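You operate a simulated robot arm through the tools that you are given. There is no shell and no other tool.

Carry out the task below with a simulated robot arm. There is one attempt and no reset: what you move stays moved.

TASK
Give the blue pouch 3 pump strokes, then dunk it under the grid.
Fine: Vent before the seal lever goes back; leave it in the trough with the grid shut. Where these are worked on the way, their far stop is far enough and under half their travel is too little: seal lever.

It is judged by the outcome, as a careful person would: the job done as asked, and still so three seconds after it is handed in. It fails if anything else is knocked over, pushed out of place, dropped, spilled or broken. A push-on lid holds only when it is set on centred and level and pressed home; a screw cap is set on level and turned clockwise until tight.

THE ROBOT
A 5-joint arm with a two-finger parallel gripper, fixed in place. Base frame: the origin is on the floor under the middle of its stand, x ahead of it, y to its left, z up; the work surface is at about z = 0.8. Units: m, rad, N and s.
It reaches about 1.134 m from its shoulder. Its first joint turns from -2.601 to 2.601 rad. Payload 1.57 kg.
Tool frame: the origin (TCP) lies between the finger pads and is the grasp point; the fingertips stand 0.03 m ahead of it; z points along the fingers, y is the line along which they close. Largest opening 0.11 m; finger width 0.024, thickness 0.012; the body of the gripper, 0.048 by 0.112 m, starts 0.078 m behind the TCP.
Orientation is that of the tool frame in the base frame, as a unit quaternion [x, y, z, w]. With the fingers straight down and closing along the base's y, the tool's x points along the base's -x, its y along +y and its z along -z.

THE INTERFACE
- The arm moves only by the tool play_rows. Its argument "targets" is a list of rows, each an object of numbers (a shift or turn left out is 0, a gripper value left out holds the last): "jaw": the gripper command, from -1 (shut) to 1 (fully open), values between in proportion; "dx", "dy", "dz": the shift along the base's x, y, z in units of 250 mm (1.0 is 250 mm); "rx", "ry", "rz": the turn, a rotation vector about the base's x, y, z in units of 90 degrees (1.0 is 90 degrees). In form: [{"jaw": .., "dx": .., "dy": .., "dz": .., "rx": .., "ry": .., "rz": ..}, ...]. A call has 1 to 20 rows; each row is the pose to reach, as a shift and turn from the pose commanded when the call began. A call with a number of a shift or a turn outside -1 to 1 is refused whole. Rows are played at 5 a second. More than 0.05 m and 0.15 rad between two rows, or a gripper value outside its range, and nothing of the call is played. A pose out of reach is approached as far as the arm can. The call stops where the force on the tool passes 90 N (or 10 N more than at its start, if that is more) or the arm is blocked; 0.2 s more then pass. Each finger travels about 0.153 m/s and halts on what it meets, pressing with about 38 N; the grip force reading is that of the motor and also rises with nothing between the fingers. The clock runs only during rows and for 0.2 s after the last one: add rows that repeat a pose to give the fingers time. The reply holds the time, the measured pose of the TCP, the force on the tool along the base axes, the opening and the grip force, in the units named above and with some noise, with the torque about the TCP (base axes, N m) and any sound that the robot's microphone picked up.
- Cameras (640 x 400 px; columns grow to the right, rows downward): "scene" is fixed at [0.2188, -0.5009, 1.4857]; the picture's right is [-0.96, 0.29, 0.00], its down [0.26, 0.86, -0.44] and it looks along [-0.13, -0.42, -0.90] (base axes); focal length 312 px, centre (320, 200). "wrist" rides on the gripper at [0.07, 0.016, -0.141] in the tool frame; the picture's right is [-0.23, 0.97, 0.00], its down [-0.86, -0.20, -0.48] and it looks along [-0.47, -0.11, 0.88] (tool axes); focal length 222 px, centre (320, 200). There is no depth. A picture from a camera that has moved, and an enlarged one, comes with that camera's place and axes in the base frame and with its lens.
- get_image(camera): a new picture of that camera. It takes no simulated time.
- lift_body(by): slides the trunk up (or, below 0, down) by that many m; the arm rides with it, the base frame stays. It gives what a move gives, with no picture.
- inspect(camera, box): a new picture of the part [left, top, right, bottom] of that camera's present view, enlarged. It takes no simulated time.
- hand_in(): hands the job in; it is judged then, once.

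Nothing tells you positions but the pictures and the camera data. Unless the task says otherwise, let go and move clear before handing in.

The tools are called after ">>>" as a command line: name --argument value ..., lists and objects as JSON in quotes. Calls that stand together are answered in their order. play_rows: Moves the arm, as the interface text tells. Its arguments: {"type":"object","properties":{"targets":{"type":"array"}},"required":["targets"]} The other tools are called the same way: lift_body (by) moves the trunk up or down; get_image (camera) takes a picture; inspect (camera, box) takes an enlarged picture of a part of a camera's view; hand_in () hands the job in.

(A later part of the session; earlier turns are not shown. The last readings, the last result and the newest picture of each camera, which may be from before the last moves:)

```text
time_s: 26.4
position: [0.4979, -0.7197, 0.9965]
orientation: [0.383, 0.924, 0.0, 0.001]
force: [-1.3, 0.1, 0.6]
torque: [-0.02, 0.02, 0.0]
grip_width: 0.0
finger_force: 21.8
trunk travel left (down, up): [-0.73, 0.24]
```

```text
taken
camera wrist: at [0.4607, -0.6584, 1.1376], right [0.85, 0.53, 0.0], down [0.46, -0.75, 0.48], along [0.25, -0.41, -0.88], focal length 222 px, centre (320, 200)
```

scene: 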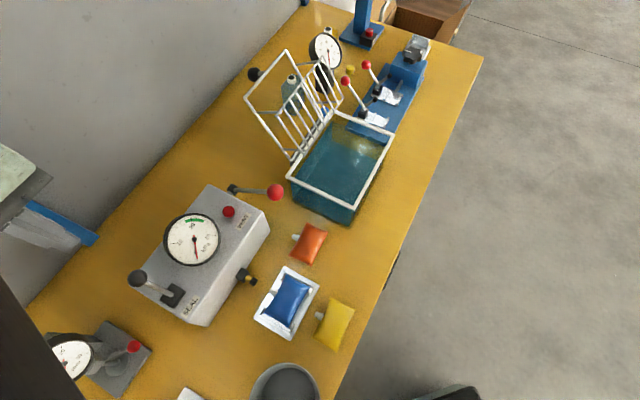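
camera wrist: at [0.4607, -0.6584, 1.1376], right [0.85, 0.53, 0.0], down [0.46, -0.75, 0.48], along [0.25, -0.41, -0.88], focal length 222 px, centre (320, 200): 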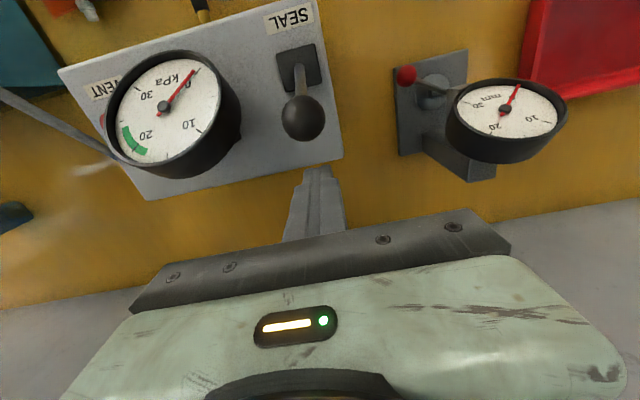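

>>> play_rows --targets '[{"jaw": -1, "dx": -0.03, "dy": 0.03}, {"dx": -0.06, "dy": 0.06}, {"dx": -0.09, "dy": 0.09}, {"dx": -0.115, "dy": 0.115}, {"dx": -0.14, "dy": 0.14}, {"dx": -0.165, "dy": 0.165}, {"dx": -0.19, "dy": 0.19}, {"dx": -0.215, "dy": 0.215}, {"dx": -0.24, "dy": 0.24}]'

>>> get_image --camera "wrist"

>>> get_image --camera "scene"

```text
time_s: 28.4
position: [0.4384, -0.6601, 0.9962]
orientation: [0.383, 0.924, -0.002, 0.001]
force: [7.3, -8.6, 8.3]
torque: [-0.16, -0.21, 0.04]
grip_width: 0.0002
finger_force: 21.3
trunk travel left (down, up): [-0.73, 0.24]
```

```text
taken
camera wrist: at [0.401, -0.5985, 1.1372], right [0.85, 0.53, 0.0], down [0.46, -0.74, 0.48], along [0.25, -0.41, -0.88], focal length 222 px, centre (320, 200)
```

wrist: 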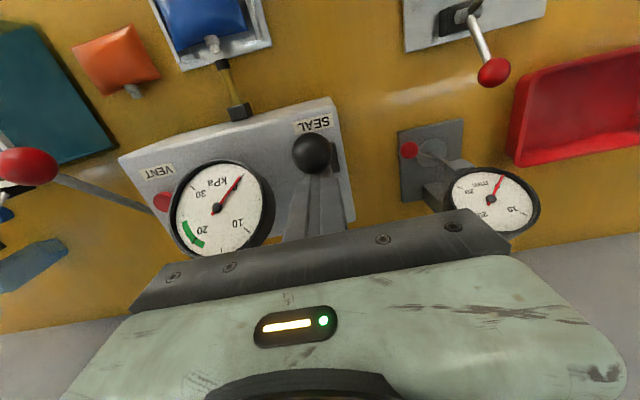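

```text
taken
```

scene: 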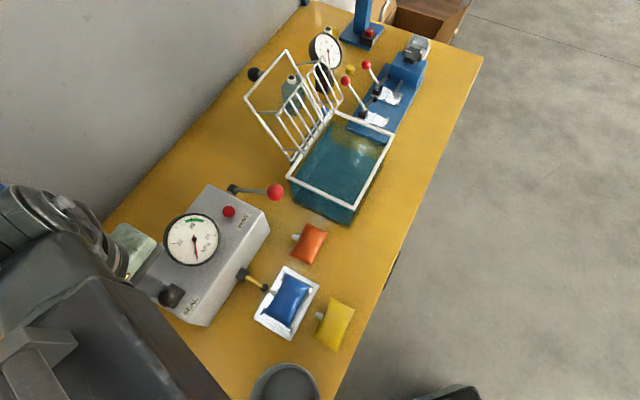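

The nozzle advances with the lever. I'll check how far it has reached toward the spout.

>>> inspect --camera "scene" --box '[230, 250, 330, 345]'

>>> inspect --camera "scene" --box '[110, 220, 230, 330]'

>>> inspect --camera "wrist" --box '[150, 0, 350, 150]'

```text
4.21 times, centred on (280, 298) of scene
camera zoom: at [0.2188, -0.5009, 1.4857], right [-0.96, 0.29, 0.0], down [0.26, 0.86, -0.44], along [-0.13, -0.42, -0.9], focal length 1316 px, centre (488, -210)
```

zoom: 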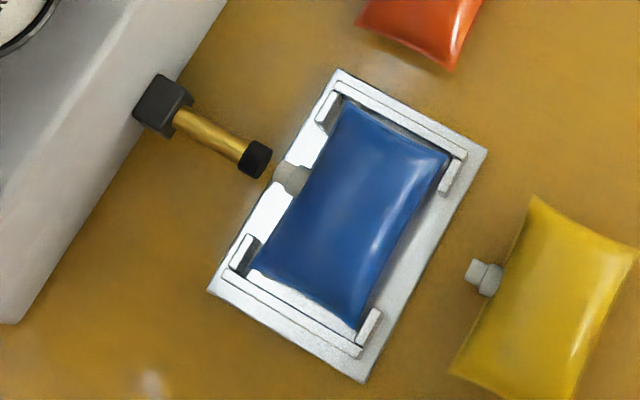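

```text
3.64 times, centred on (170, 275) of scene
camera zoom: at [0.2188, -0.5009, 1.4857], right [-0.96, 0.29, 0.0], down [0.26, 0.86, -0.44], along [-0.13, -0.42, -0.9], focal length 1136 px, centre (866, -73)
```

zoom: 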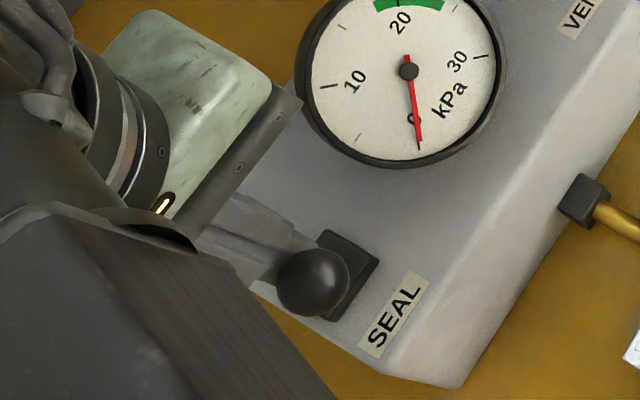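

```text
2.67 times, centred on (250, 75) of wrist
camera zoom: at [0.401, -0.5985, 1.1372], right [0.85, 0.53, 0.0], down [0.46, -0.74, 0.48], along [0.25, -0.41, -0.88], focal length 592 px, centre (507, 533)
```

zoom: 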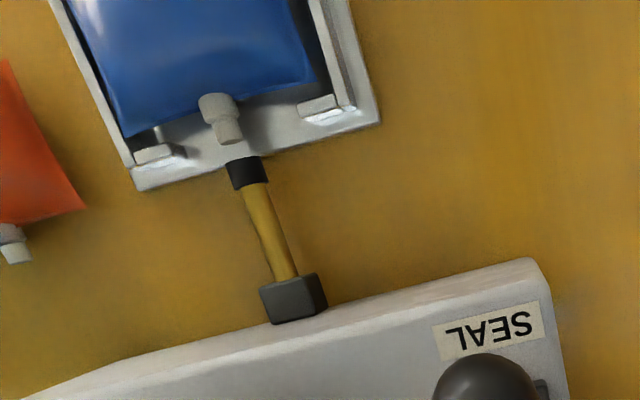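

The nozzle is on axis with the spout but about 8 mm short, so the lever is not yet at its stop. Continuing to push forward.

>>> play_rows --targets '[{"jaw": -1, "dx": -0.015, "dy": 0.015}, {"dx": -0.03, "dy": 0.03}, {"dx": -0.045, "dy": 0.045}, {"dx": -0.06, "dy": 0.06}, {"dx": -0.06, "dy": 0.06}]'

>>> inspect --camera "scene" --box '[230, 250, 330, 345]'

>>> inspect --camera "wrist" --box '[150, 0, 350, 150]'

>>> inspect --camera "scene" --box '[110, 220, 230, 330]'

```text
time_s: 29.1
position: [0.4387, -0.6587, 0.9963]
orientation: [0.382, 0.924, -0.007, 0.013]
force: [15.9, -17.3, 21.6]
torque: [-0.34, -0.34, -0.01]
grip_width: 0.0
finger_force: 21.1
trunk travel left (down, up): [-0.73, 0.24]
stopped in row 3: the force on the tool passed its limit at 98 N (the readings are from after the stop); the commanded pose is now the measured one
```

```text
4.21 times, centred on (280, 298) of scene
camera zoom: at [0.2188, -0.5009, 1.4857], right [-0.96, 0.29, 0.0], down [0.26, 0.86, -0.44], along [-0.13, -0.42, -0.9], focal length 1316 px, centre (488, -210)
```

zoom: 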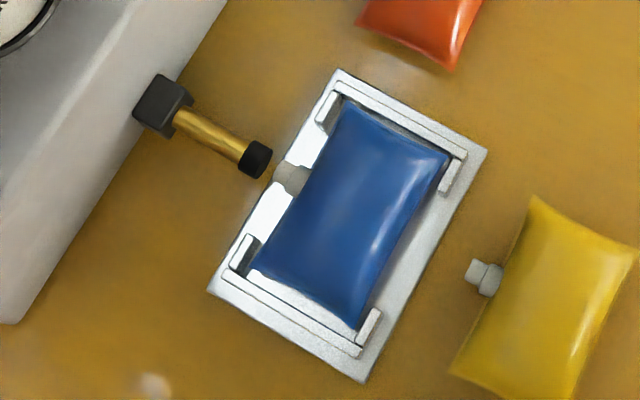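

```text
2.67 times, centred on (250, 75) of wrist
camera zoom: at [0.3981, -0.595, 1.1349], right [0.85, 0.53, 0.0], down [0.46, -0.73, 0.5], along [0.27, -0.43, -0.86], focal length 592 px, centre (507, 533)
```

zoom: 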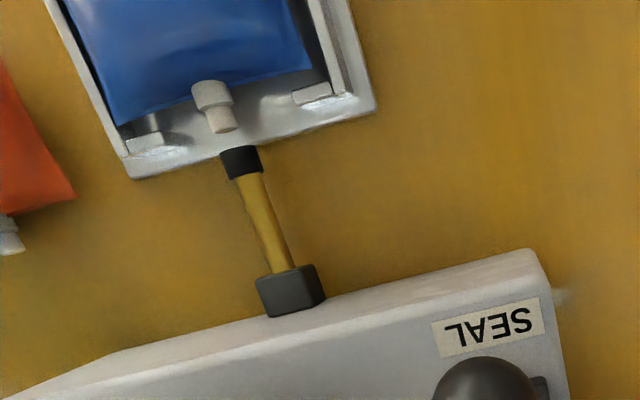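

```text
3.64 times, centred on (170, 275) of scene
camera zoom: at [0.2188, -0.5009, 1.4857], right [-0.96, 0.29, 0.0], down [0.26, 0.86, -0.44], along [-0.13, -0.42, -0.9], focal length 1136 px, centre (866, -73)
```

zoom: 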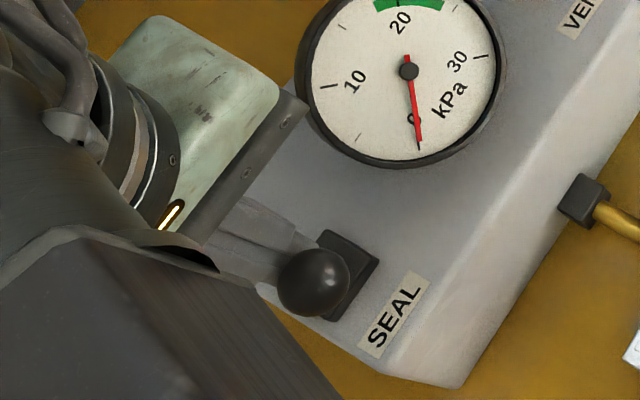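

The lever is at its stop (symmetric lean, firm resistance) and the nozzle is on axis, but the pouch sits at the front of its slack, leaving a ~7 mm gap. I'll back off the lever, then re-grip the pouch by its ends and slide it a few millimetres toward the nozzle, inside the nest.

>>> play_rows --targets '[{"jaw": -1, "dx": 0.04, "dy": -0.04}, {"dx": 0.08, "dy": -0.08}, {"dx": 0.1, "dy": -0.1}]'

>>> lift_body --by 0.12

>>> get_image --camera "wrist"

>>> inspect --camera "scene" --box '[110, 220, 330, 345]'

```text
time_s: 29.9
position: [0.4611, -0.6806, 0.9968]
orientation: [0.383, 0.924, -0.007, 0.01]
force: [0.2, -0.3, 0.2]
torque: [-0.02, -0.02, 0.03]
grip_width: 0.0002
finger_force: 21.9
trunk travel left (down, up): [-0.73, 0.24]
```

```text
time_s: 31.4
position: [0.4617, -0.6811, 1.1146]
orientation: [0.382, 0.924, -0.006, 0.01]
force: [-0.1, 0.2, 0.6]
torque: [-0.02, 0.03, 0.04]
grip_width: 0.0
finger_force: 20.8
trunk travel left (down, up): [-0.85, 0.12]
```

```text
taken
camera wrist: at [0.4211, -0.6184, 1.2558], right [0.85, 0.53, 0.0], down [0.46, -0.74, 0.5], along [0.27, -0.42, -0.87], focal length 222 px, centre (320, 200)
```

wrist: 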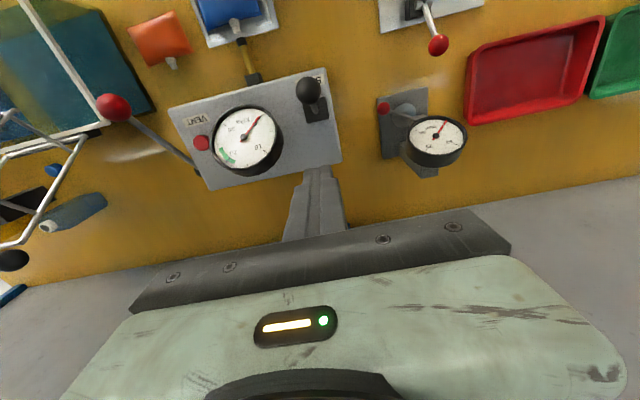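

```text
2.91 times, centred on (220, 282) of scene
camera zoom: at [0.2188, -0.5009, 1.4857], right [-0.96, 0.29, 0.0], down [0.26, 0.86, -0.44], along [-0.13, -0.42, -0.9], focal length 909 px, centre (611, -40)
```

zoom: 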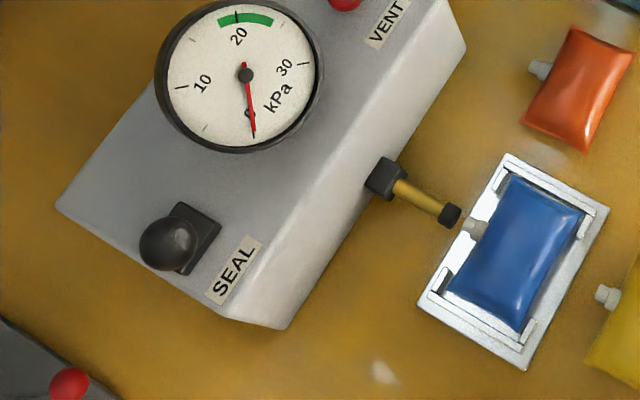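

The seal lever stays forward on its own. Now I'll level the tool, open the fingers, and move over the pouch.

>>> play_rows --targets '[{"jaw": 0, "dx": -0.14, "dy": 0.046, "rx": 0.006, "ry": 0.0044}, {"jaw": 0.6, "dx": -0.28, "dy": 0.092, "rx": 0.0119, "ry": 0.0088}, {"jaw": 1, "dx": -0.42, "dy": 0.14, "rx": 0.0119, "ry": 0.0088}, {"jaw": 1, "dx": -0.56, "dy": 0.186, "rx": 0.0119, "ry": 0.0088}, {"jaw": 1, "dx": -0.7, "dy": 0.234, "rx": 0.0119, "ry": 0.0088}, {"jaw": 1, "dx": -0.8216, "dy": 0.2752, "rx": 0.0119, "ry": 0.0088}, {"jaw": 1, "dx": -0.8216, "dy": 0.2752, "rx": 0.0119, "ry": 0.0088}, {"jaw": 1, "dx": -0.8216, "dy": 0.2752, "rx": 0.0119, "ry": 0.0088}]'

>>> lift_body --by -0.2

>>> get_image --camera "wrist"

>>> inspect --camera "wrist" --box '[220, 90, 420, 240]'

```text
time_s: 33.2
position: [0.2543, -0.6135, 1.1161]
orientation: [0.382, 0.924, 0.0, 0.0]
force: [-1.0, -0.3, 0.3]
torque: [0.01, 0.02, 0.06]
grip_width: 0.1102
finger_force: 0.0
trunk travel left (down, up): [-0.85, 0.12]
```

```text
time_s: 35.4
position: [0.2543, -0.6145, 0.9169]
orientation: [0.382, 0.924, 0.0, 0.001]
force: [0.3, 0.1, 0.0]
torque: [0.08, -0.02, 0.01]
grip_width: 0.11
finger_force: 0.1
trunk travel left (down, up): [-0.65, 0.32]
```

```text
taken
camera wrist: at [0.2168, -0.5531, 1.0576], right [0.85, 0.53, 0.0], down [0.46, -0.74, 0.48], along [0.25, -0.41, -0.88], focal length 222 px, centre (320, 200)
```

wrist: 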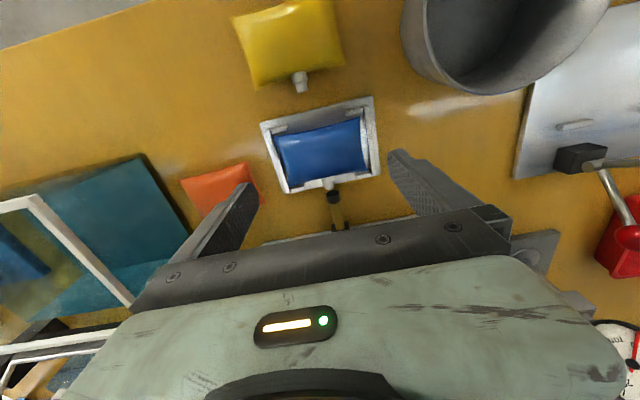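

```text
2.67 times, centred on (320, 165) of wrist
camera zoom: at [0.2168, -0.5531, 1.0576], right [0.85, 0.53, 0.0], down [0.46, -0.74, 0.48], along [0.25, -0.41, -0.88], focal length 592 px, centre (320, 293)
```

zoom: 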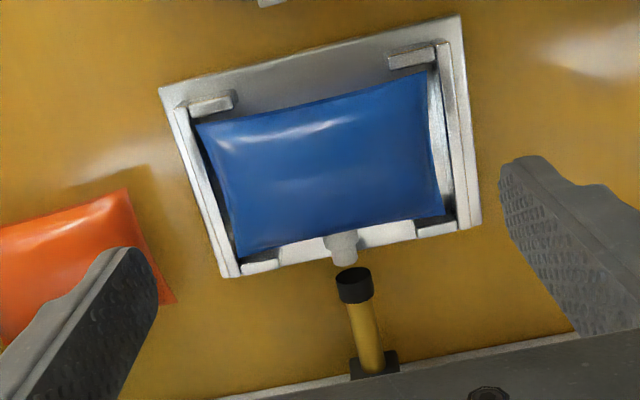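

>>> play_rows --targets '[{"jaw": 1, "dx": 0.006, "dy": 0.006}, {"jaw": 1, "dx": 0.006, "dy": 0.006}]'

>>> lift_body --by -0.059

>>> play_rows --targets '[{"jaw": 0.8}, {"jaw": 0.7}, {"jaw": 0.6}, {"jaw": 0.5}, {"jaw": 0.5}, {"jaw": 0.5}]'

>>> inspect --camera "wrist" --box '[220, 90, 420, 240]'

```text
time_s: 36.0
position: [0.2561, -0.6119, 0.9167]
orientation: [0.381, 0.924, 0.0, 0.0]
force: [-1.2, 0.7, -0.3]
torque: [0.02, 0.01, 0.0]
grip_width: 0.1099
finger_force: 0.1
trunk travel left (down, up): [-0.65, 0.32]
```

```text
time_s: 37.0
position: [0.2563, -0.613, 0.8567]
orientation: [0.382, 0.924, 0.001, 0.001]
force: [-0.2, 0.5, 0.0]
torque: [0.0, 0.03, -0.02]
grip_width: 0.1103
finger_force: 0.0
trunk travel left (down, up): [-0.591, 0.379]
```

```text
time_s: 38.4
position: [0.2557, -0.6117, 0.8566]
orientation: [0.382, 0.924, -0.001, 0.0]
force: [-0.2, 0.5, 0.8]
torque: [0.01, -0.02, 0.0]
grip_width: 0.0887
finger_force: 38.6
trunk travel left (down, up): [-0.591, 0.379]
```

```text
2.67 times, centred on (320, 165) of wrist
camera zoom: at [0.2185, -0.5517, 0.9985], right [0.85, 0.53, 0.0], down [0.46, -0.74, 0.48], along [0.25, -0.41, -0.88], focal length 592 px, centre (320, 293)
```

zoom: 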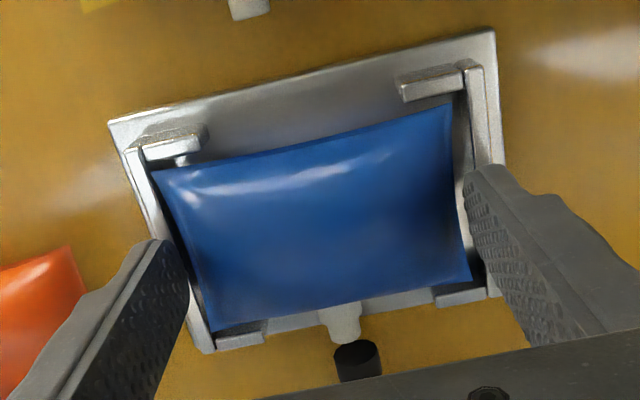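

>>> play_rows --targets '[{"dx": 0.006, "dy": -0.006}, {"dx": 0.0125, "dy": -0.0125}, {"dx": 0.0125, "dy": -0.0125}]'

>>> inspect --camera "wrist" --box '[220, 90, 420, 240]'

>>> inspect --camera "wrist" --box '[315, 195, 375, 235]'

```text
time_s: 39.2
position: [0.2609, -0.6155, 0.8577]
orientation: [0.382, 0.924, 0.0, -0.001]
force: [-3.4, 3.1, -0.9]
torque: [0.08, 0.17, 0.13]
grip_width: 0.0886
finger_force: 37.7
trunk travel left (down, up): [-0.591, 0.379]
```

```text
2.67 times, centred on (320, 165) of wrist
camera zoom: at [0.2218, -0.5547, 0.9986], right [0.85, 0.53, 0.0], down [0.46, -0.75, 0.48], along [0.25, -0.41, -0.88], focal length 592 px, centre (320, 293)
```

zoom: 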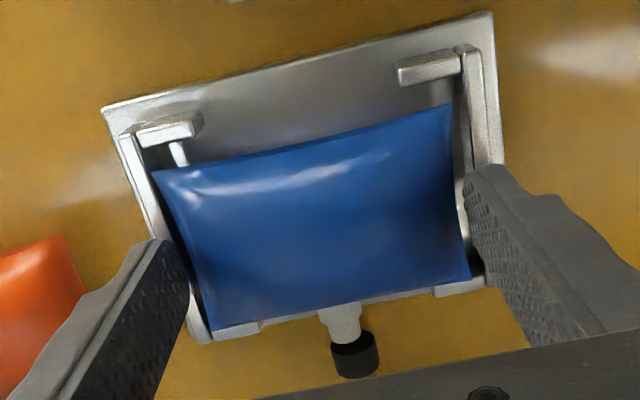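

```text
10.00 times, centred on (345, 215) of wrist
camera zoom: at [0.2218, -0.5547, 0.9986], right [0.85, 0.53, 0.0], down [0.46, -0.75, 0.48], along [0.25, -0.41, -0.88], focal length 2221 px, centre (70, 50)
```

zoom: 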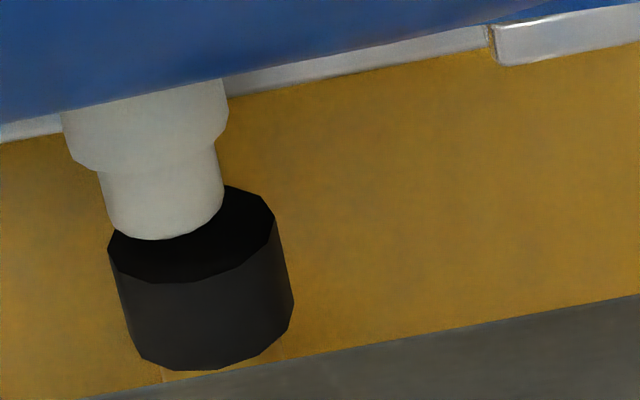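

The spout is now nearly at the nozzle face with a 1.5 mm sideways offset; I'll trim that and release.

>>> play_rows --targets '[{"dx": 0.0045, "dy": 0.0045}, {"dx": 0.0045, "dy": 0.0045}]'

>>> inspect --camera "wrist" --box '[315, 195, 375, 235]'

>>> play_rows --targets '[{"jaw": 0.65}, {"jaw": 0.7}, {"jaw": 0.8}, {"jaw": 1.0}, {"jaw": 1.0}]'

>>> inspect --camera "wrist" --box '[220, 90, 420, 240]'

>>> inspect --camera "wrist" --box '[315, 195, 375, 235]'

```text
time_s: 39.8
position: [0.2602, -0.6148, 0.8574]
orientation: [0.383, 0.924, 0.0, 0.001]
force: [-3.8, 1.7, 1.0]
torque: [0.11, 0.18, 0.1]
grip_width: 0.0886
finger_force: 38.6
trunk travel left (down, up): [-0.591, 0.379]
```

```text
10.00 times, centred on (345, 215) of wrist
camera zoom: at [0.2227, -0.5537, 0.9987], right [0.85, 0.53, 0.0], down [0.46, -0.74, 0.48], along [0.25, -0.41, -0.88], focal length 2221 px, centre (70, 50)
```

zoom: 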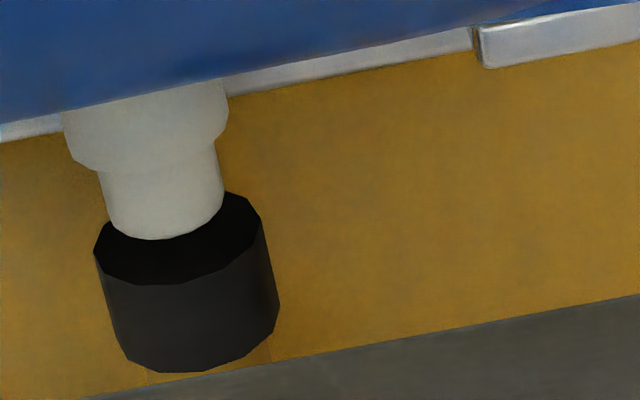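

```text
time_s: 41.0
position: [0.2601, -0.6152, 0.8576]
orientation: [0.382, 0.924, 0.0, 0.0]
force: [-0.1, -0.5, 0.5]
torque: [-0.03, 0.01, -0.02]
grip_width: 0.11
finger_force: 0.0
trunk travel left (down, up): [-0.591, 0.379]
```

```text
2.67 times, centred on (320, 165) of wrist
camera zoom: at [0.2231, -0.5538, 0.9985], right [0.85, 0.53, 0.0], down [0.46, -0.74, 0.48], along [0.25, -0.41, -0.88], focal length 592 px, centre (320, 293)
```

zoom: 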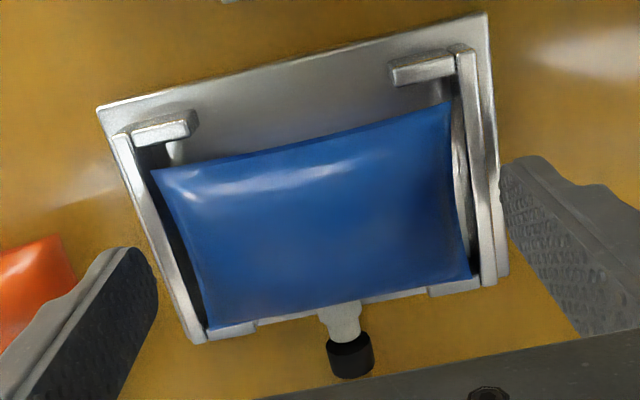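

```text
10.00 times, centred on (345, 215) of wrist
camera zoom: at [0.2231, -0.5538, 0.9985], right [0.85, 0.53, 0.0], down [0.46, -0.74, 0.48], along [0.25, -0.41, -0.88], focal length 2221 px, centre (70, 50)
```

zoom: 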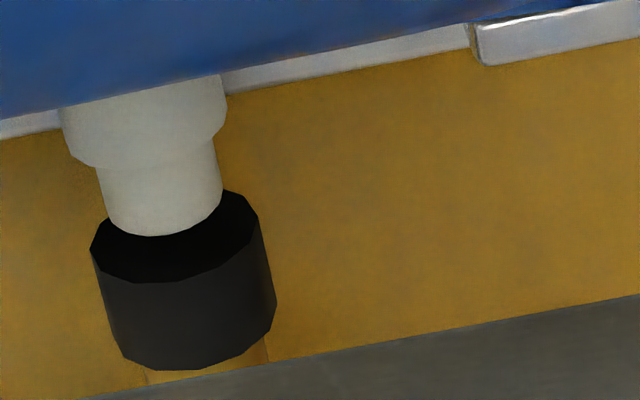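

The spout now sits concentric at the nozzle face. Next is the pump lever: I'll rise, close the fingers and go above its red ball.

>>> lift_body --by 0.22

>>> play_rows --targets '[{"jaw": 0.4, "dx": -0.04, "dy": -0.13}, {"jaw": -0.2, "dx": -0.08, "dy": -0.26}, {"jaw": -0.8, "dx": -0.12, "dy": -0.39}, {"jaw": -1, "dx": -0.16, "dy": -0.52}, {"jaw": -1, "dx": -0.196, "dy": -0.654}, {"jaw": -1, "dx": -0.196, "dy": -0.654}, {"jaw": -1, "dx": -0.196, "dy": -0.654}]'

>>> get_image --camera "wrist"

>>> get_image --camera "scene"

```text
time_s: 43.3
position: [0.2608, -0.6144, 1.0767]
orientation: [0.382, 0.924, 0.0, 0.001]
force: [-0.6, -0.1, 0.4]
torque: [-0.02, 0.0, 0.01]
grip_width: 0.11
finger_force: 0.0
trunk travel left (down, up): [-0.811, 0.159]
```

```text
time_s: 44.9
position: [0.2143, -0.7814, 1.0779]
orientation: [0.382, 0.924, 0.0, 0.0]
force: [-0.1, -1.0, 0.1]
torque: [0.0, -0.04, -0.02]
grip_width: 0.0
finger_force: 21.2
trunk travel left (down, up): [-0.811, 0.159]
```

```text
taken
camera wrist: at [0.1761, -0.7218, 1.2186], right [0.85, 0.53, 0.0], down [0.46, -0.74, 0.48], along [0.25, -0.41, -0.88], focal length 222 px, centre (320, 200)
```

wrist: 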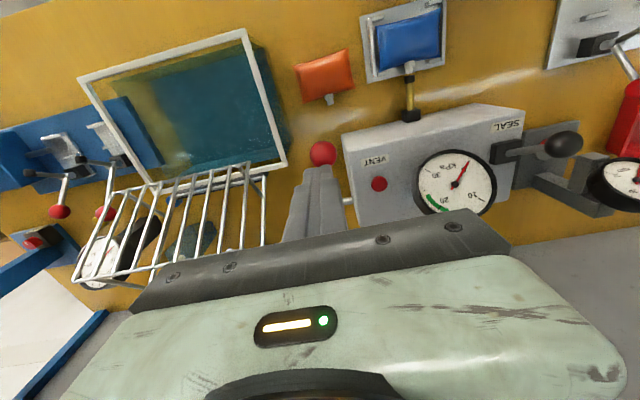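

```text
taken
```

scene: 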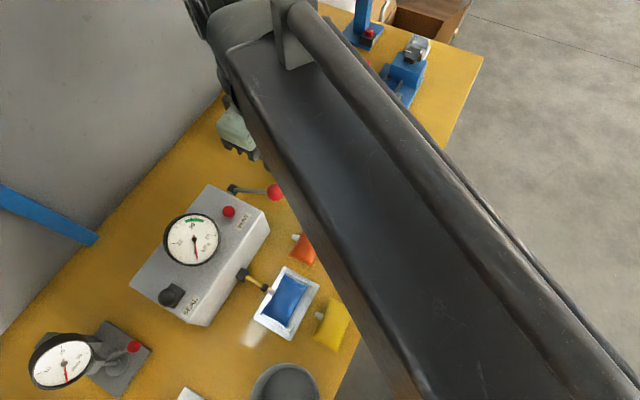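

The wrist view shows the ball right under the closed fingers and also the gauge at 0. I'll lower to touch the ball, then press the lever down in steps while watching force.

>>> lift_body --by -0.07

>>> lift_body --by -0.025

>>> get_image --camera "wrist"

```text
time_s: 46.0
position: [0.2138, -0.7818, 1.0068]
orientation: [0.382, 0.924, 0.0, 0.0]
force: [-0.7, 0.1, -0.7]
torque: [0.0, 0.03, -0.02]
grip_width: 0.0002
finger_force: 21.3
trunk travel left (down, up): [-0.741, 0.229]
```

```text
time_s: 46.7
position: [0.215, -0.7836, 0.983]
orientation: [0.382, 0.924, 0.0, 0.001]
force: [0.4, -0.7, 2.8]
torque: [0.02, -0.01, -0.03]
grip_width: 0.0
finger_force: 21.1
trunk travel left (down, up): [-0.716, 0.254]
```

```text
taken
camera wrist: at [0.1766, -0.7221, 1.1233], right [0.85, 0.53, 0.0], down [0.46, -0.74, 0.48], along [0.26, -0.41, -0.88], focal length 222 px, centre (320, 200)
```

wrist: 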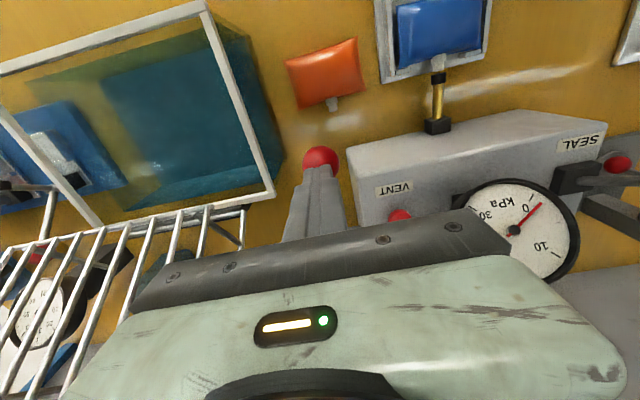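

The lever yields with light force. Continuing the first stroke down, following the ball slightly outward.

>>> play_rows --targets '[{"jaw": -1, "dx": -0.02, "dy": 0.02}, {"dx": -0.035, "dy": 0.035}]'

>>> lift_body --by -0.04

>>> get_image --camera "wrist"

```text
time_s: 47.3
position: [0.2064, -0.7742, 0.9825]
orientation: [0.383, 0.924, 0.0, -0.001]
force: [0.0, -0.2, 1.6]
torque: [0.0, -0.02, -0.01]
grip_width: 0.0002
finger_force: 21.2
trunk travel left (down, up): [-0.716, 0.254]
```

```text
time_s: 48.1
position: [0.2066, -0.7744, 0.9423]
orientation: [0.382, 0.924, -0.001, 0.002]
force: [-1.7, 0.7, 4.2]
torque: [0.01, 0.06, 0.0]
grip_width: 0.0
finger_force: 21.1
trunk travel left (down, up): [-0.676, 0.294]
```

```text
taken
camera wrist: at [0.1679, -0.7138, 1.0835], right [0.85, 0.53, 0.0], down [0.46, -0.74, 0.48], along [0.26, -0.41, -0.88], focal length 222 px, centre (320, 200)
```

wrist: 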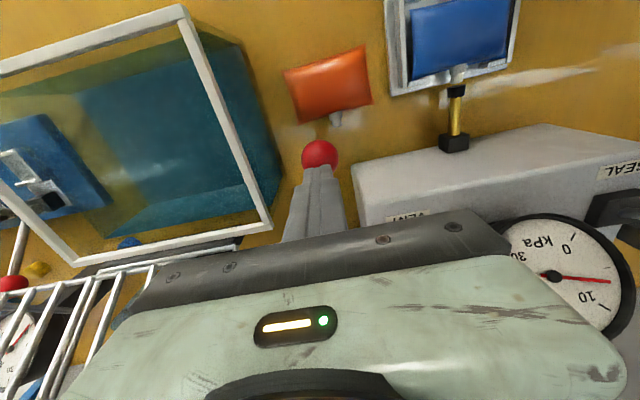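

The gauge is rising, so the seal holds. Continuing down to find the end of the stroke.

>>> lift_body --by -0.025

>>> inspect --camera "wrist" --box '[440, 180, 640, 340]'

>>> lift_body --by -0.015

>>> get_image --camera "wrist"

>>> inspect --camera "scene" --box '[140, 180, 300, 280]'

```text
time_s: 48.7
position: [0.205, -0.7733, 0.9271]
orientation: [0.382, 0.924, -0.005, 0.004]
force: [-1.2, 0.8, 74.3]
torque: [0.68, 0.5, 0.08]
grip_width: 0.0001
finger_force: 20.8
trunk travel left (down, up): [-0.654, 0.316]
stopped: the force on the tool passed its limit at 105 N (the readings are from after the stop); the commanded pose is now the measured one
```

```text
2.50 times, centred on (540, 260) of wrist
camera zoom: at [0.1666, -0.7102, 1.0667], right [0.85, 0.53, 0.0], down [0.46, -0.74, 0.49], along [0.26, -0.42, -0.87], focal length 555 px, centre (-230, 50)
```

zoom: 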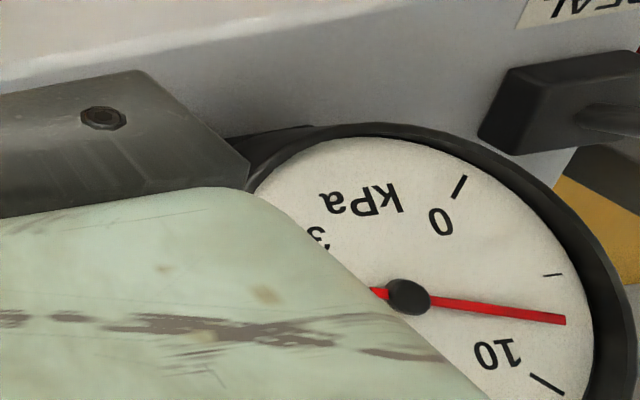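

```text
time_s: 49.0
position: [0.2047, -0.7722, 0.9261]
orientation: [0.383, 0.924, -0.007, 0.004]
force: [0.0, -0.5, 83.0]
torque: [0.71, 0.53, -0.01]
grip_width: 0.0001
finger_force: 21.4
trunk travel left (down, up): [-0.654, 0.316]
stopped: the force on the tool passed its limit at 105 N (the readings are from after the stop); the commanded pose is now the measured one
```

```text
taken
camera wrist: at [0.1666, -0.7099, 1.0663], right [0.85, 0.53, -0.01], down [0.46, -0.74, 0.49], along [0.26, -0.42, -0.87], focal length 222 px, centre (320, 200)
```

wrist: 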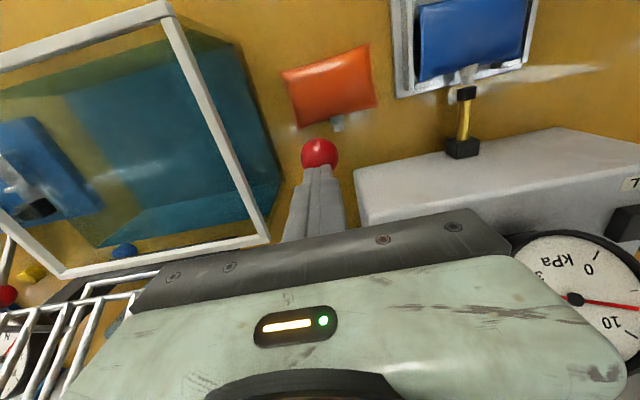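

```text
4.00 times, centred on (220, 230) of scene
camera zoom: at [0.2188, -0.5009, 1.4857], right [-0.96, 0.29, 0.0], down [0.26, 0.86, -0.44], along [-0.13, -0.42, -0.9], focal length 1250 px, centre (720, 80)
```

zoom: 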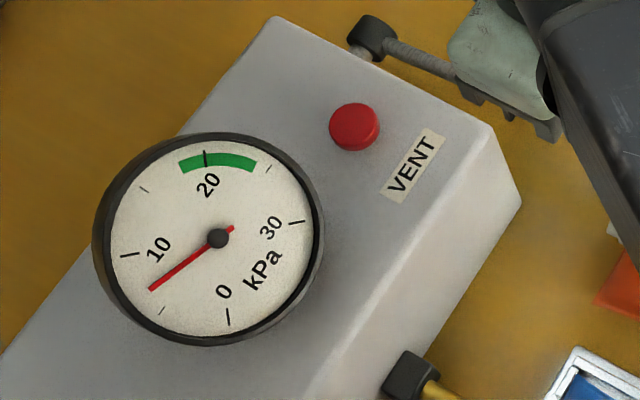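

The first stroke bottomed out at a firm stop with the gauge at ~7 kPa (three strokes should land in the green). Now raising to see whether the lever springs back.

>>> lift_body --by 0.03

>>> get_image --camera "wrist"

>>> inspect --camera "scene" --box '[140, 180, 300, 280]'

```text
time_s: 49.8
position: [0.2055, -0.7776, 0.9498]
orientation: [0.382, 0.924, -0.004, 0.004]
force: [0.4, -0.6, 3.6]
torque: [0.01, 0.0, -0.01]
grip_width: 0.0
finger_force: 21.1
trunk travel left (down, up): [-0.684, 0.286]
```

```text
taken
camera wrist: at [0.1681, -0.7156, 1.0908], right [0.85, 0.53, 0.0], down [0.46, -0.74, 0.49], along [0.25, -0.41, -0.87], focal length 222 px, centre (320, 200)
```

wrist: 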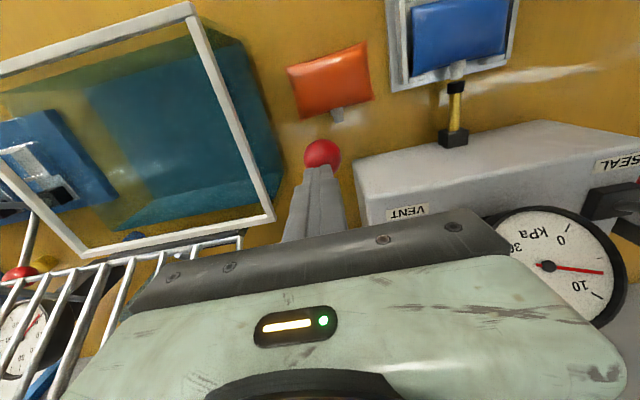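

```text
4.00 times, centred on (220, 230) of scene
camera zoom: at [0.2188, -0.5009, 1.4857], right [-0.96, 0.29, 0.0], down [0.26, 0.86, -0.44], along [-0.13, -0.42, -0.9], focal length 1250 px, centre (720, 80)
```

zoom: 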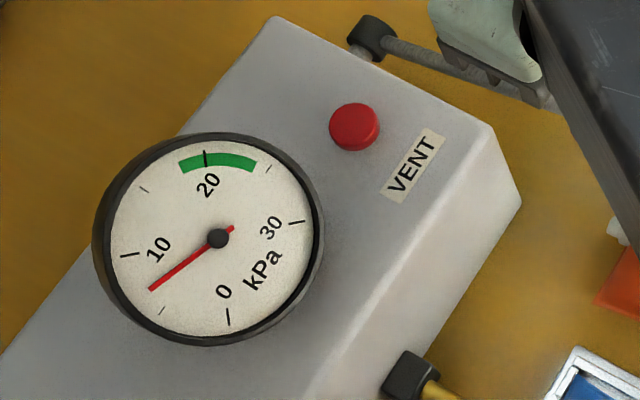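

The lever springs back with me and the gauge holds at 7 kPa. Raising fully so the lever returns all the way.

>>> lift_body --by 0.055

>>> play_rows --targets '[{"jaw": -1, "rx": 0.008, "ry": 0.001}, {"rx": 0.008, "ry": 0.001}, {"rx": 0.008, "ry": 0.001}]'

>>> get_image --camera "wrist"

>>> inspect --camera "scene" --box '[140, 170, 300, 270]'

```text
time_s: 50.7
position: [0.2053, -0.7775, 1.0054]
orientation: [0.382, 0.924, -0.004, 0.002]
force: [0.3, 0.1, 1.3]
torque: [0.02, -0.01, -0.01]
grip_width: 0.0001
finger_force: 21.2
trunk travel left (down, up): [-0.739, 0.231]
```

```text
time_s: 51.5
position: [0.2058, -0.778, 1.0051]
orientation: [0.381, 0.924, 0.002, -0.001]
force: [0.5, 0.7, -0.4]
torque: [0.0, 0.01, 0.0]
grip_width: 0.0
finger_force: 21.1
trunk travel left (down, up): [-0.739, 0.231]
```

```text
taken
camera wrist: at [0.1677, -0.7178, 1.1468], right [0.85, 0.53, 0.0], down [0.47, -0.75, 0.48], along [0.25, -0.4, -0.88], focal length 222 px, centre (320, 200)
```

wrist: 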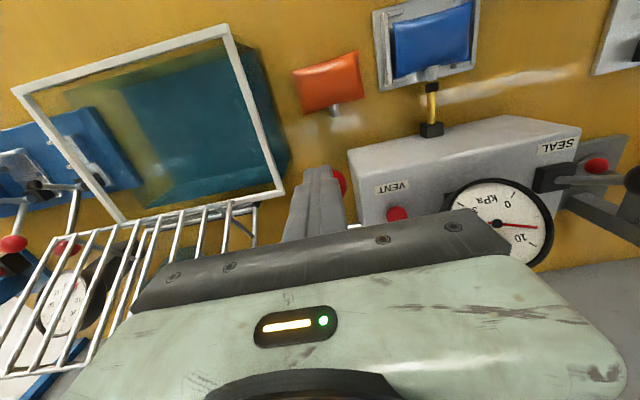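

```text
4.00 times, centred on (220, 220) of scene
camera zoom: at [0.2188, -0.5009, 1.4857], right [-0.96, 0.29, 0.0], down [0.26, 0.86, -0.44], along [-0.13, -0.42, -0.9], focal length 1250 px, centre (720, 120)
```

zoom: 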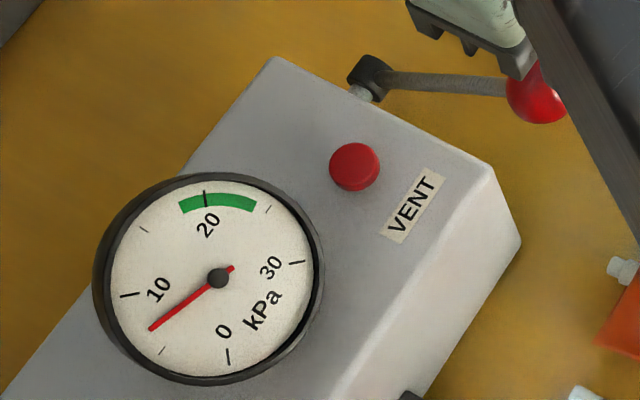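

The lever is fully back up and the gauge holds. I'll centre slightly along the bench axis and do stroke two.

>>> play_rows --targets '[{"jaw": -1, "dx": 0.012, "dy": 0.008}, {"dx": 0.012, "dy": 0.008}]'

>>> lift_body --by -0.077

>>> inspect --camera "scene" --box '[140, 180, 300, 280]'

>>> get_image --camera "wrist"

```text
time_s: 52.1
position: [0.2092, -0.7757, 1.0047]
orientation: [0.382, 0.924, 0.001, 0.0]
force: [0.5, -0.6, -0.1]
torque: [-0.01, 0.0, 0.01]
grip_width: 0.0
finger_force: 21.2
trunk travel left (down, up): [-0.739, 0.231]
```

```text
time_s: 53.3
position: [0.2099, -0.777, 0.9276]
orientation: [0.382, 0.924, 0.001, 0.001]
force: [1.7, -1.9, 3.3]
torque: [0.0, -0.01, -0.02]
grip_width: 0.0001
finger_force: 21.2
trunk travel left (down, up): [-0.662, 0.308]
```

```text
4.00 times, centred on (220, 230) of scene
camera zoom: at [0.2188, -0.5009, 1.4857], right [-0.96, 0.29, 0.0], down [0.26, 0.86, -0.44], along [-0.13, -0.42, -0.9], focal length 1250 px, centre (720, 80)
```

zoom: 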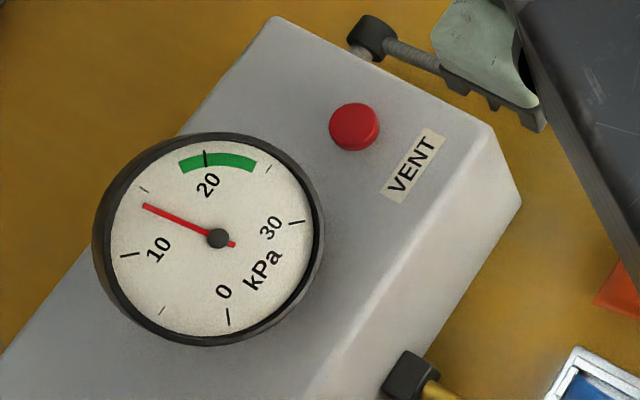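

```text
taken
camera wrist: at [0.1716, -0.716, 1.0696], right [0.85, 0.53, 0.0], down [0.46, -0.75, 0.48], along [0.25, -0.4, -0.88], focal length 222 px, centre (320, 200)
```

wrist: 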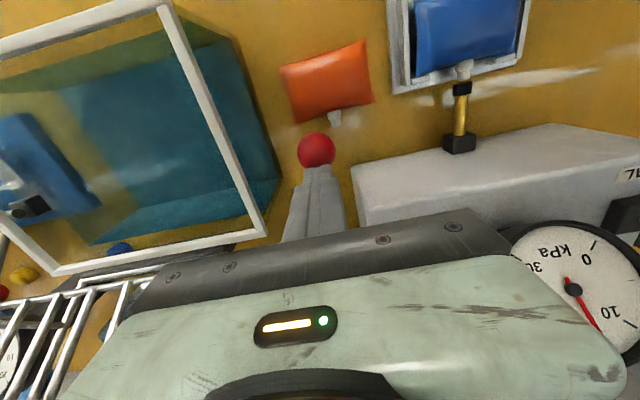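

>>> lift_body --by -0.008

>>> inspect --camera "scene" --box '[140, 180, 300, 280]'

```text
time_s: 53.9
position: [0.2094, -0.7755, 0.9252]
orientation: [0.381, 0.925, -0.005, 0.003]
force: [1.4, -3.2, 63.8]
torque: [0.47, 0.44, -0.01]
grip_width: 0.0001
finger_force: 21.7
trunk travel left (down, up): [-0.655, 0.315]
stopped: the force on the tool passed its limit at 91 N (the readings are from after the stop); the commanded pose is now the measured one
```

```text
4.00 times, centred on (220, 230) of scene
camera zoom: at [0.2188, -0.5009, 1.4857], right [-0.96, 0.29, 0.0], down [0.26, 0.86, -0.44], along [-0.13, -0.42, -0.9], focal length 1250 px, centre (720, 80)
```

zoom: 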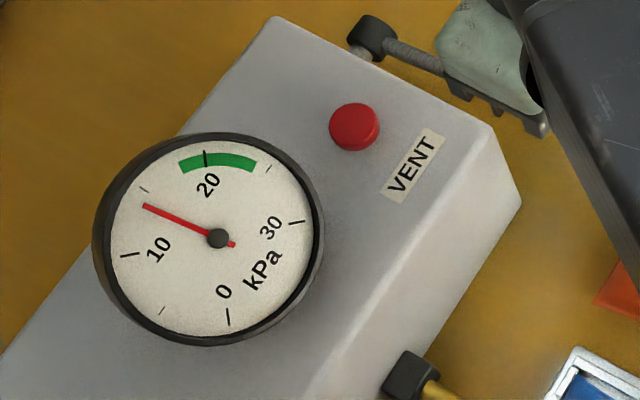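

Stroke two reached the stop: 14 kPa. Raise fully, level, then stroke three.

>>> lift_body --by 0.084

>>> play_rows --targets '[{"jaw": -1, "rx": 0.0073, "ry": 0.0011}, {"rx": 0.0073, "ry": 0.0011}, {"rx": 0.0073, "ry": 0.0011}]'

>>> inspect --camera "scene" --box '[140, 170, 300, 270]'

>>> get_image --camera "wrist"

```text
time_s: 55.0
position: [0.2102, -0.7795, 1.0053]
orientation: [0.381, 0.925, -0.001, 0.001]
force: [0.4, 0.2, 0.2]
torque: [0.0, 0.0, 0.02]
grip_width: 0.0
finger_force: 20.6
trunk travel left (down, up): [-0.739, 0.231]
```

```text
time_s: 55.9
position: [0.2096, -0.7785, 1.0064]
orientation: [0.381, 0.924, 0.004, -0.002]
force: [-0.7, 1.4, 0.0]
torque: [0.0, -0.01, 0.02]
grip_width: 0.0
finger_force: 21.5
trunk travel left (down, up): [-0.739, 0.231]
```

```text
4.00 times, centred on (220, 220) of scene
camera zoom: at [0.2188, -0.5009, 1.4857], right [-0.96, 0.29, 0.0], down [0.26, 0.86, -0.44], along [-0.13, -0.42, -0.9], focal length 1250 px, centre (720, 120)
```

zoom: 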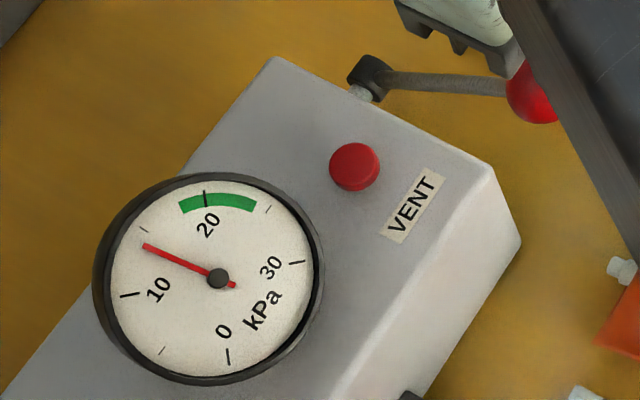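

```text
taken
camera wrist: at [0.1714, -0.7194, 1.1474], right [0.85, 0.53, 0.0], down [0.47, -0.75, 0.47], along [0.25, -0.4, -0.88], focal length 222 px, centre (320, 200)
```

wrist: 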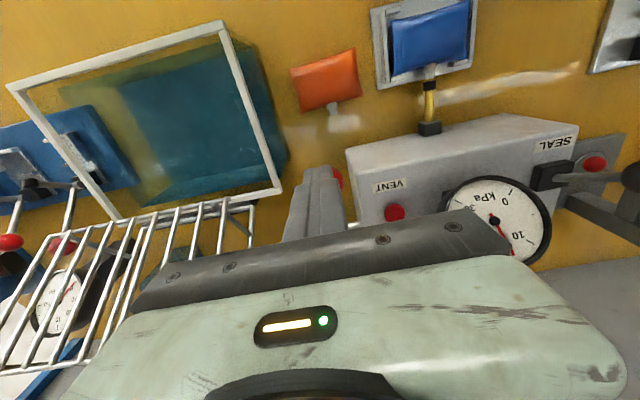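

>>> play_rows --targets '[{"jaw": -1, "rx": -0.0057}, {"rx": -0.0057}]'

>>> lift_body --by -0.081

>>> inspect --camera "scene" --box '[140, 180, 300, 280]'

```text
time_s: 56.5
position: [0.2086, -0.7791, 1.006]
orientation: [0.382, 0.924, -0.002, 0.0]
force: [0.0, -0.4, -0.1]
torque: [-0.05, 0.01, 0.0]
grip_width: 0.0
finger_force: 21.0
trunk travel left (down, up): [-0.739, 0.231]
```

```text
time_s: 57.6
position: [0.21, -0.7798, 0.9255]
orientation: [0.38, 0.925, -0.003, 0.002]
force: [5.1, -14.1, 30.6]
torque: [-0.06, -0.01, 0.23]
grip_width: 0.0001
finger_force: 21.1
trunk travel left (down, up): [-0.658, 0.312]
```

```text
4.00 times, centred on (220, 230) of scene
camera zoom: at [0.2188, -0.5009, 1.4857], right [-0.96, 0.29, 0.0], down [0.26, 0.86, -0.44], along [-0.13, -0.42, -0.9], focal length 1250 px, centre (720, 80)
```

zoom: 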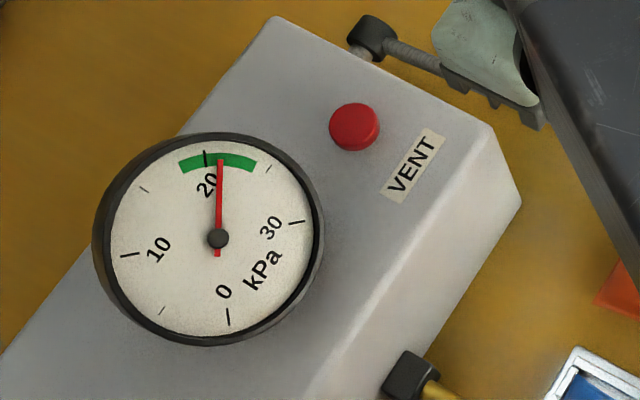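

Stroke three puts the gauge at 21 kPa, in the green. Raising well clear so the lever returns fully.

>>> lift_body --by 0.13

>>> get_image --camera "wrist"

>>> get_image --camera "scene"

>>> inspect --camera "wrist" --box '[300, 80, 600, 260]'

```text
time_s: 59.2
position: [0.209, -0.7797, 1.0554]
orientation: [0.38, 0.925, -0.001, 0.001]
force: [0.3, -0.3, -0.4]
torque: [0.02, 0.01, 0.01]
grip_width: 0.0002
finger_force: 22.0
trunk travel left (down, up): [-0.788, 0.182]
```

```text
taken
camera wrist: at [0.1709, -0.7182, 1.1958], right [0.85, 0.53, 0.0], down [0.47, -0.74, 0.48], along [0.25, -0.41, -0.88], focal length 222 px, centre (320, 200)
```

wrist: 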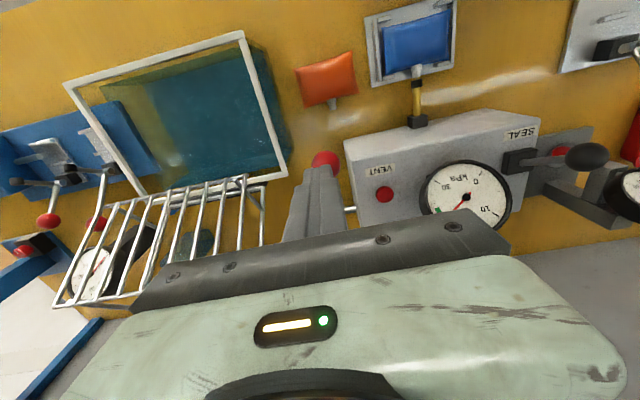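

```text
taken
```

scene: 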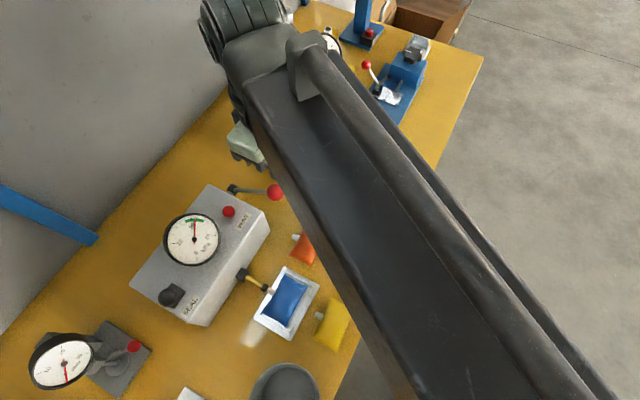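

```text
2.13 times, centred on (450, 170) of wrist
camera zoom: at [0.1709, -0.7182, 1.1958], right [0.85, 0.53, 0.0], down [0.47, -0.74, 0.48], along [0.25, -0.41, -0.88], focal length 474 px, centre (43, 264)
```

zoom: 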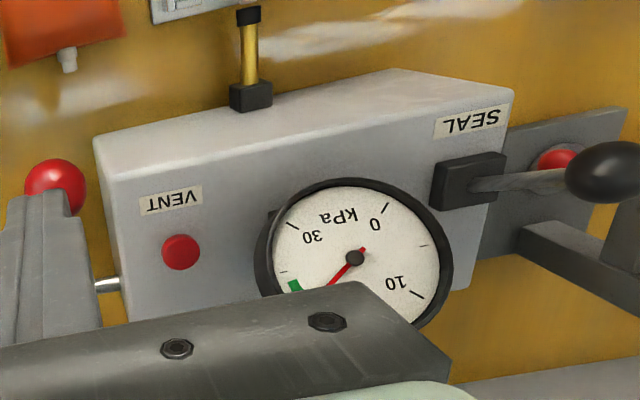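

All three strokes are in and the lever is up. The vent button is at about (0.3185, -0.790, 0.927); I'll move over it and press.

>>> play_rows --targets '[{"jaw": -1, "dx": 0.11, "dy": -0.01}, {"dx": 0.22, "dy": -0.02}, {"dx": 0.33, "dy": -0.03}, {"dx": 0.438, "dy": -0.041}, {"dx": 0.438, "dy": -0.041}, {"dx": 0.438, "dy": -0.041}]'

>>> lift_body --by -0.085

>>> get_image --camera "wrist"

>>> inspect --camera "scene" --box '[140, 160, 300, 280]'

```text
time_s: 60.6
position: [0.3172, -0.7888, 1.0544]
orientation: [0.381, 0.925, -0.001, 0.0]
force: [-1.2, 0.2, -0.5]
torque: [-0.01, 0.01, -0.01]
grip_width: 0.0
finger_force: 20.9
out of reach, approached as far as the arm can: row 3, 4
trunk travel left (down, up): [-0.788, 0.182]
```

```text
time_s: 61.8
position: [0.3183, -0.789, 0.9691]
orientation: [0.381, 0.924, -0.002, 0.001]
force: [-0.1, -0.7, 0.7]
torque: [-0.03, 0.0, 0.03]
grip_width: 0.0
finger_force: 21.1
trunk travel left (down, up): [-0.703, 0.267]
```

```text
taken
camera wrist: at [0.2798, -0.7282, 1.1109], right [0.85, 0.53, 0.0], down [0.47, -0.74, 0.48], along [0.25, -0.41, -0.88], focal length 222 px, centre (320, 200)
```

wrist: 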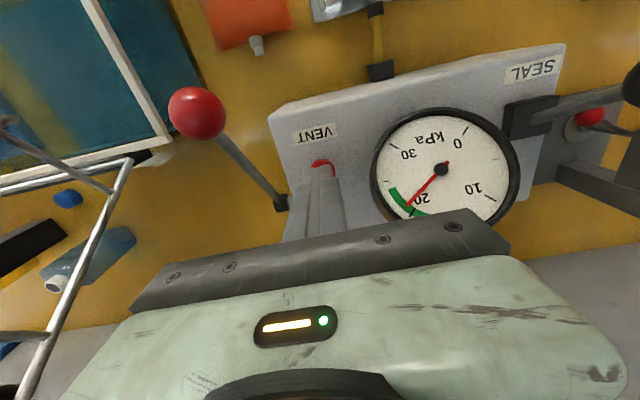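

```text
3.33 times, centred on (220, 220) of scene
camera zoom: at [0.2188, -0.5009, 1.4857], right [-0.96, 0.29, 0.0], down [0.26, 0.86, -0.44], along [-0.13, -0.42, -0.9], focal length 1042 px, centre (653, 133)
```

zoom: 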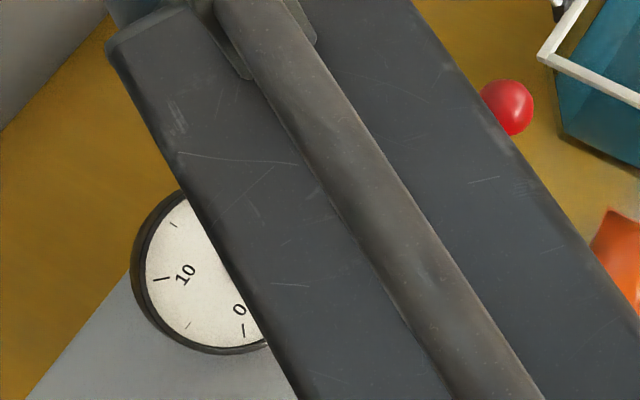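

The fingertips are right over the vent button and I can see the gauge in the wrist view. Pressing gently.

>>> lift_body --by -0.014

>>> inspect --camera "wrist" --box '[260, 60, 560, 240]'

```text
time_s: 62.4
position: [0.3178, -0.7893, 0.9559]
orientation: [0.382, 0.924, -0.001, 0.0]
force: [-0.6, 0.3, 0.9]
torque: [0.01, 0.03, -0.01]
grip_width: 0.0
finger_force: 21.9
trunk travel left (down, up): [-0.689, 0.281]
```

```text
2.13 times, centred on (410, 150) of wrist
camera zoom: at [0.2798, -0.7281, 1.0969], right [0.85, 0.53, 0.0], down [0.47, -0.74, 0.48], along [0.25, -0.41, -0.88], focal length 474 px, centre (128, 307)
```

zoom: 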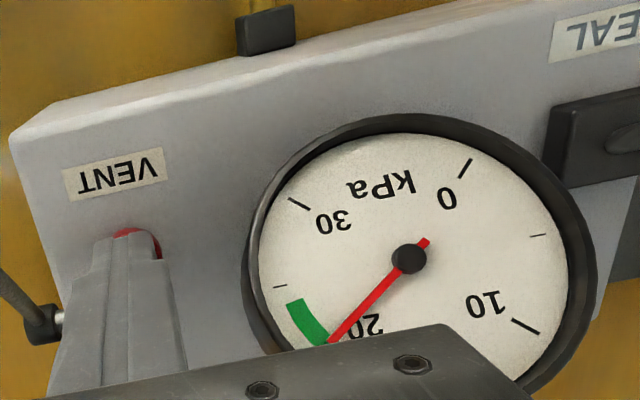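

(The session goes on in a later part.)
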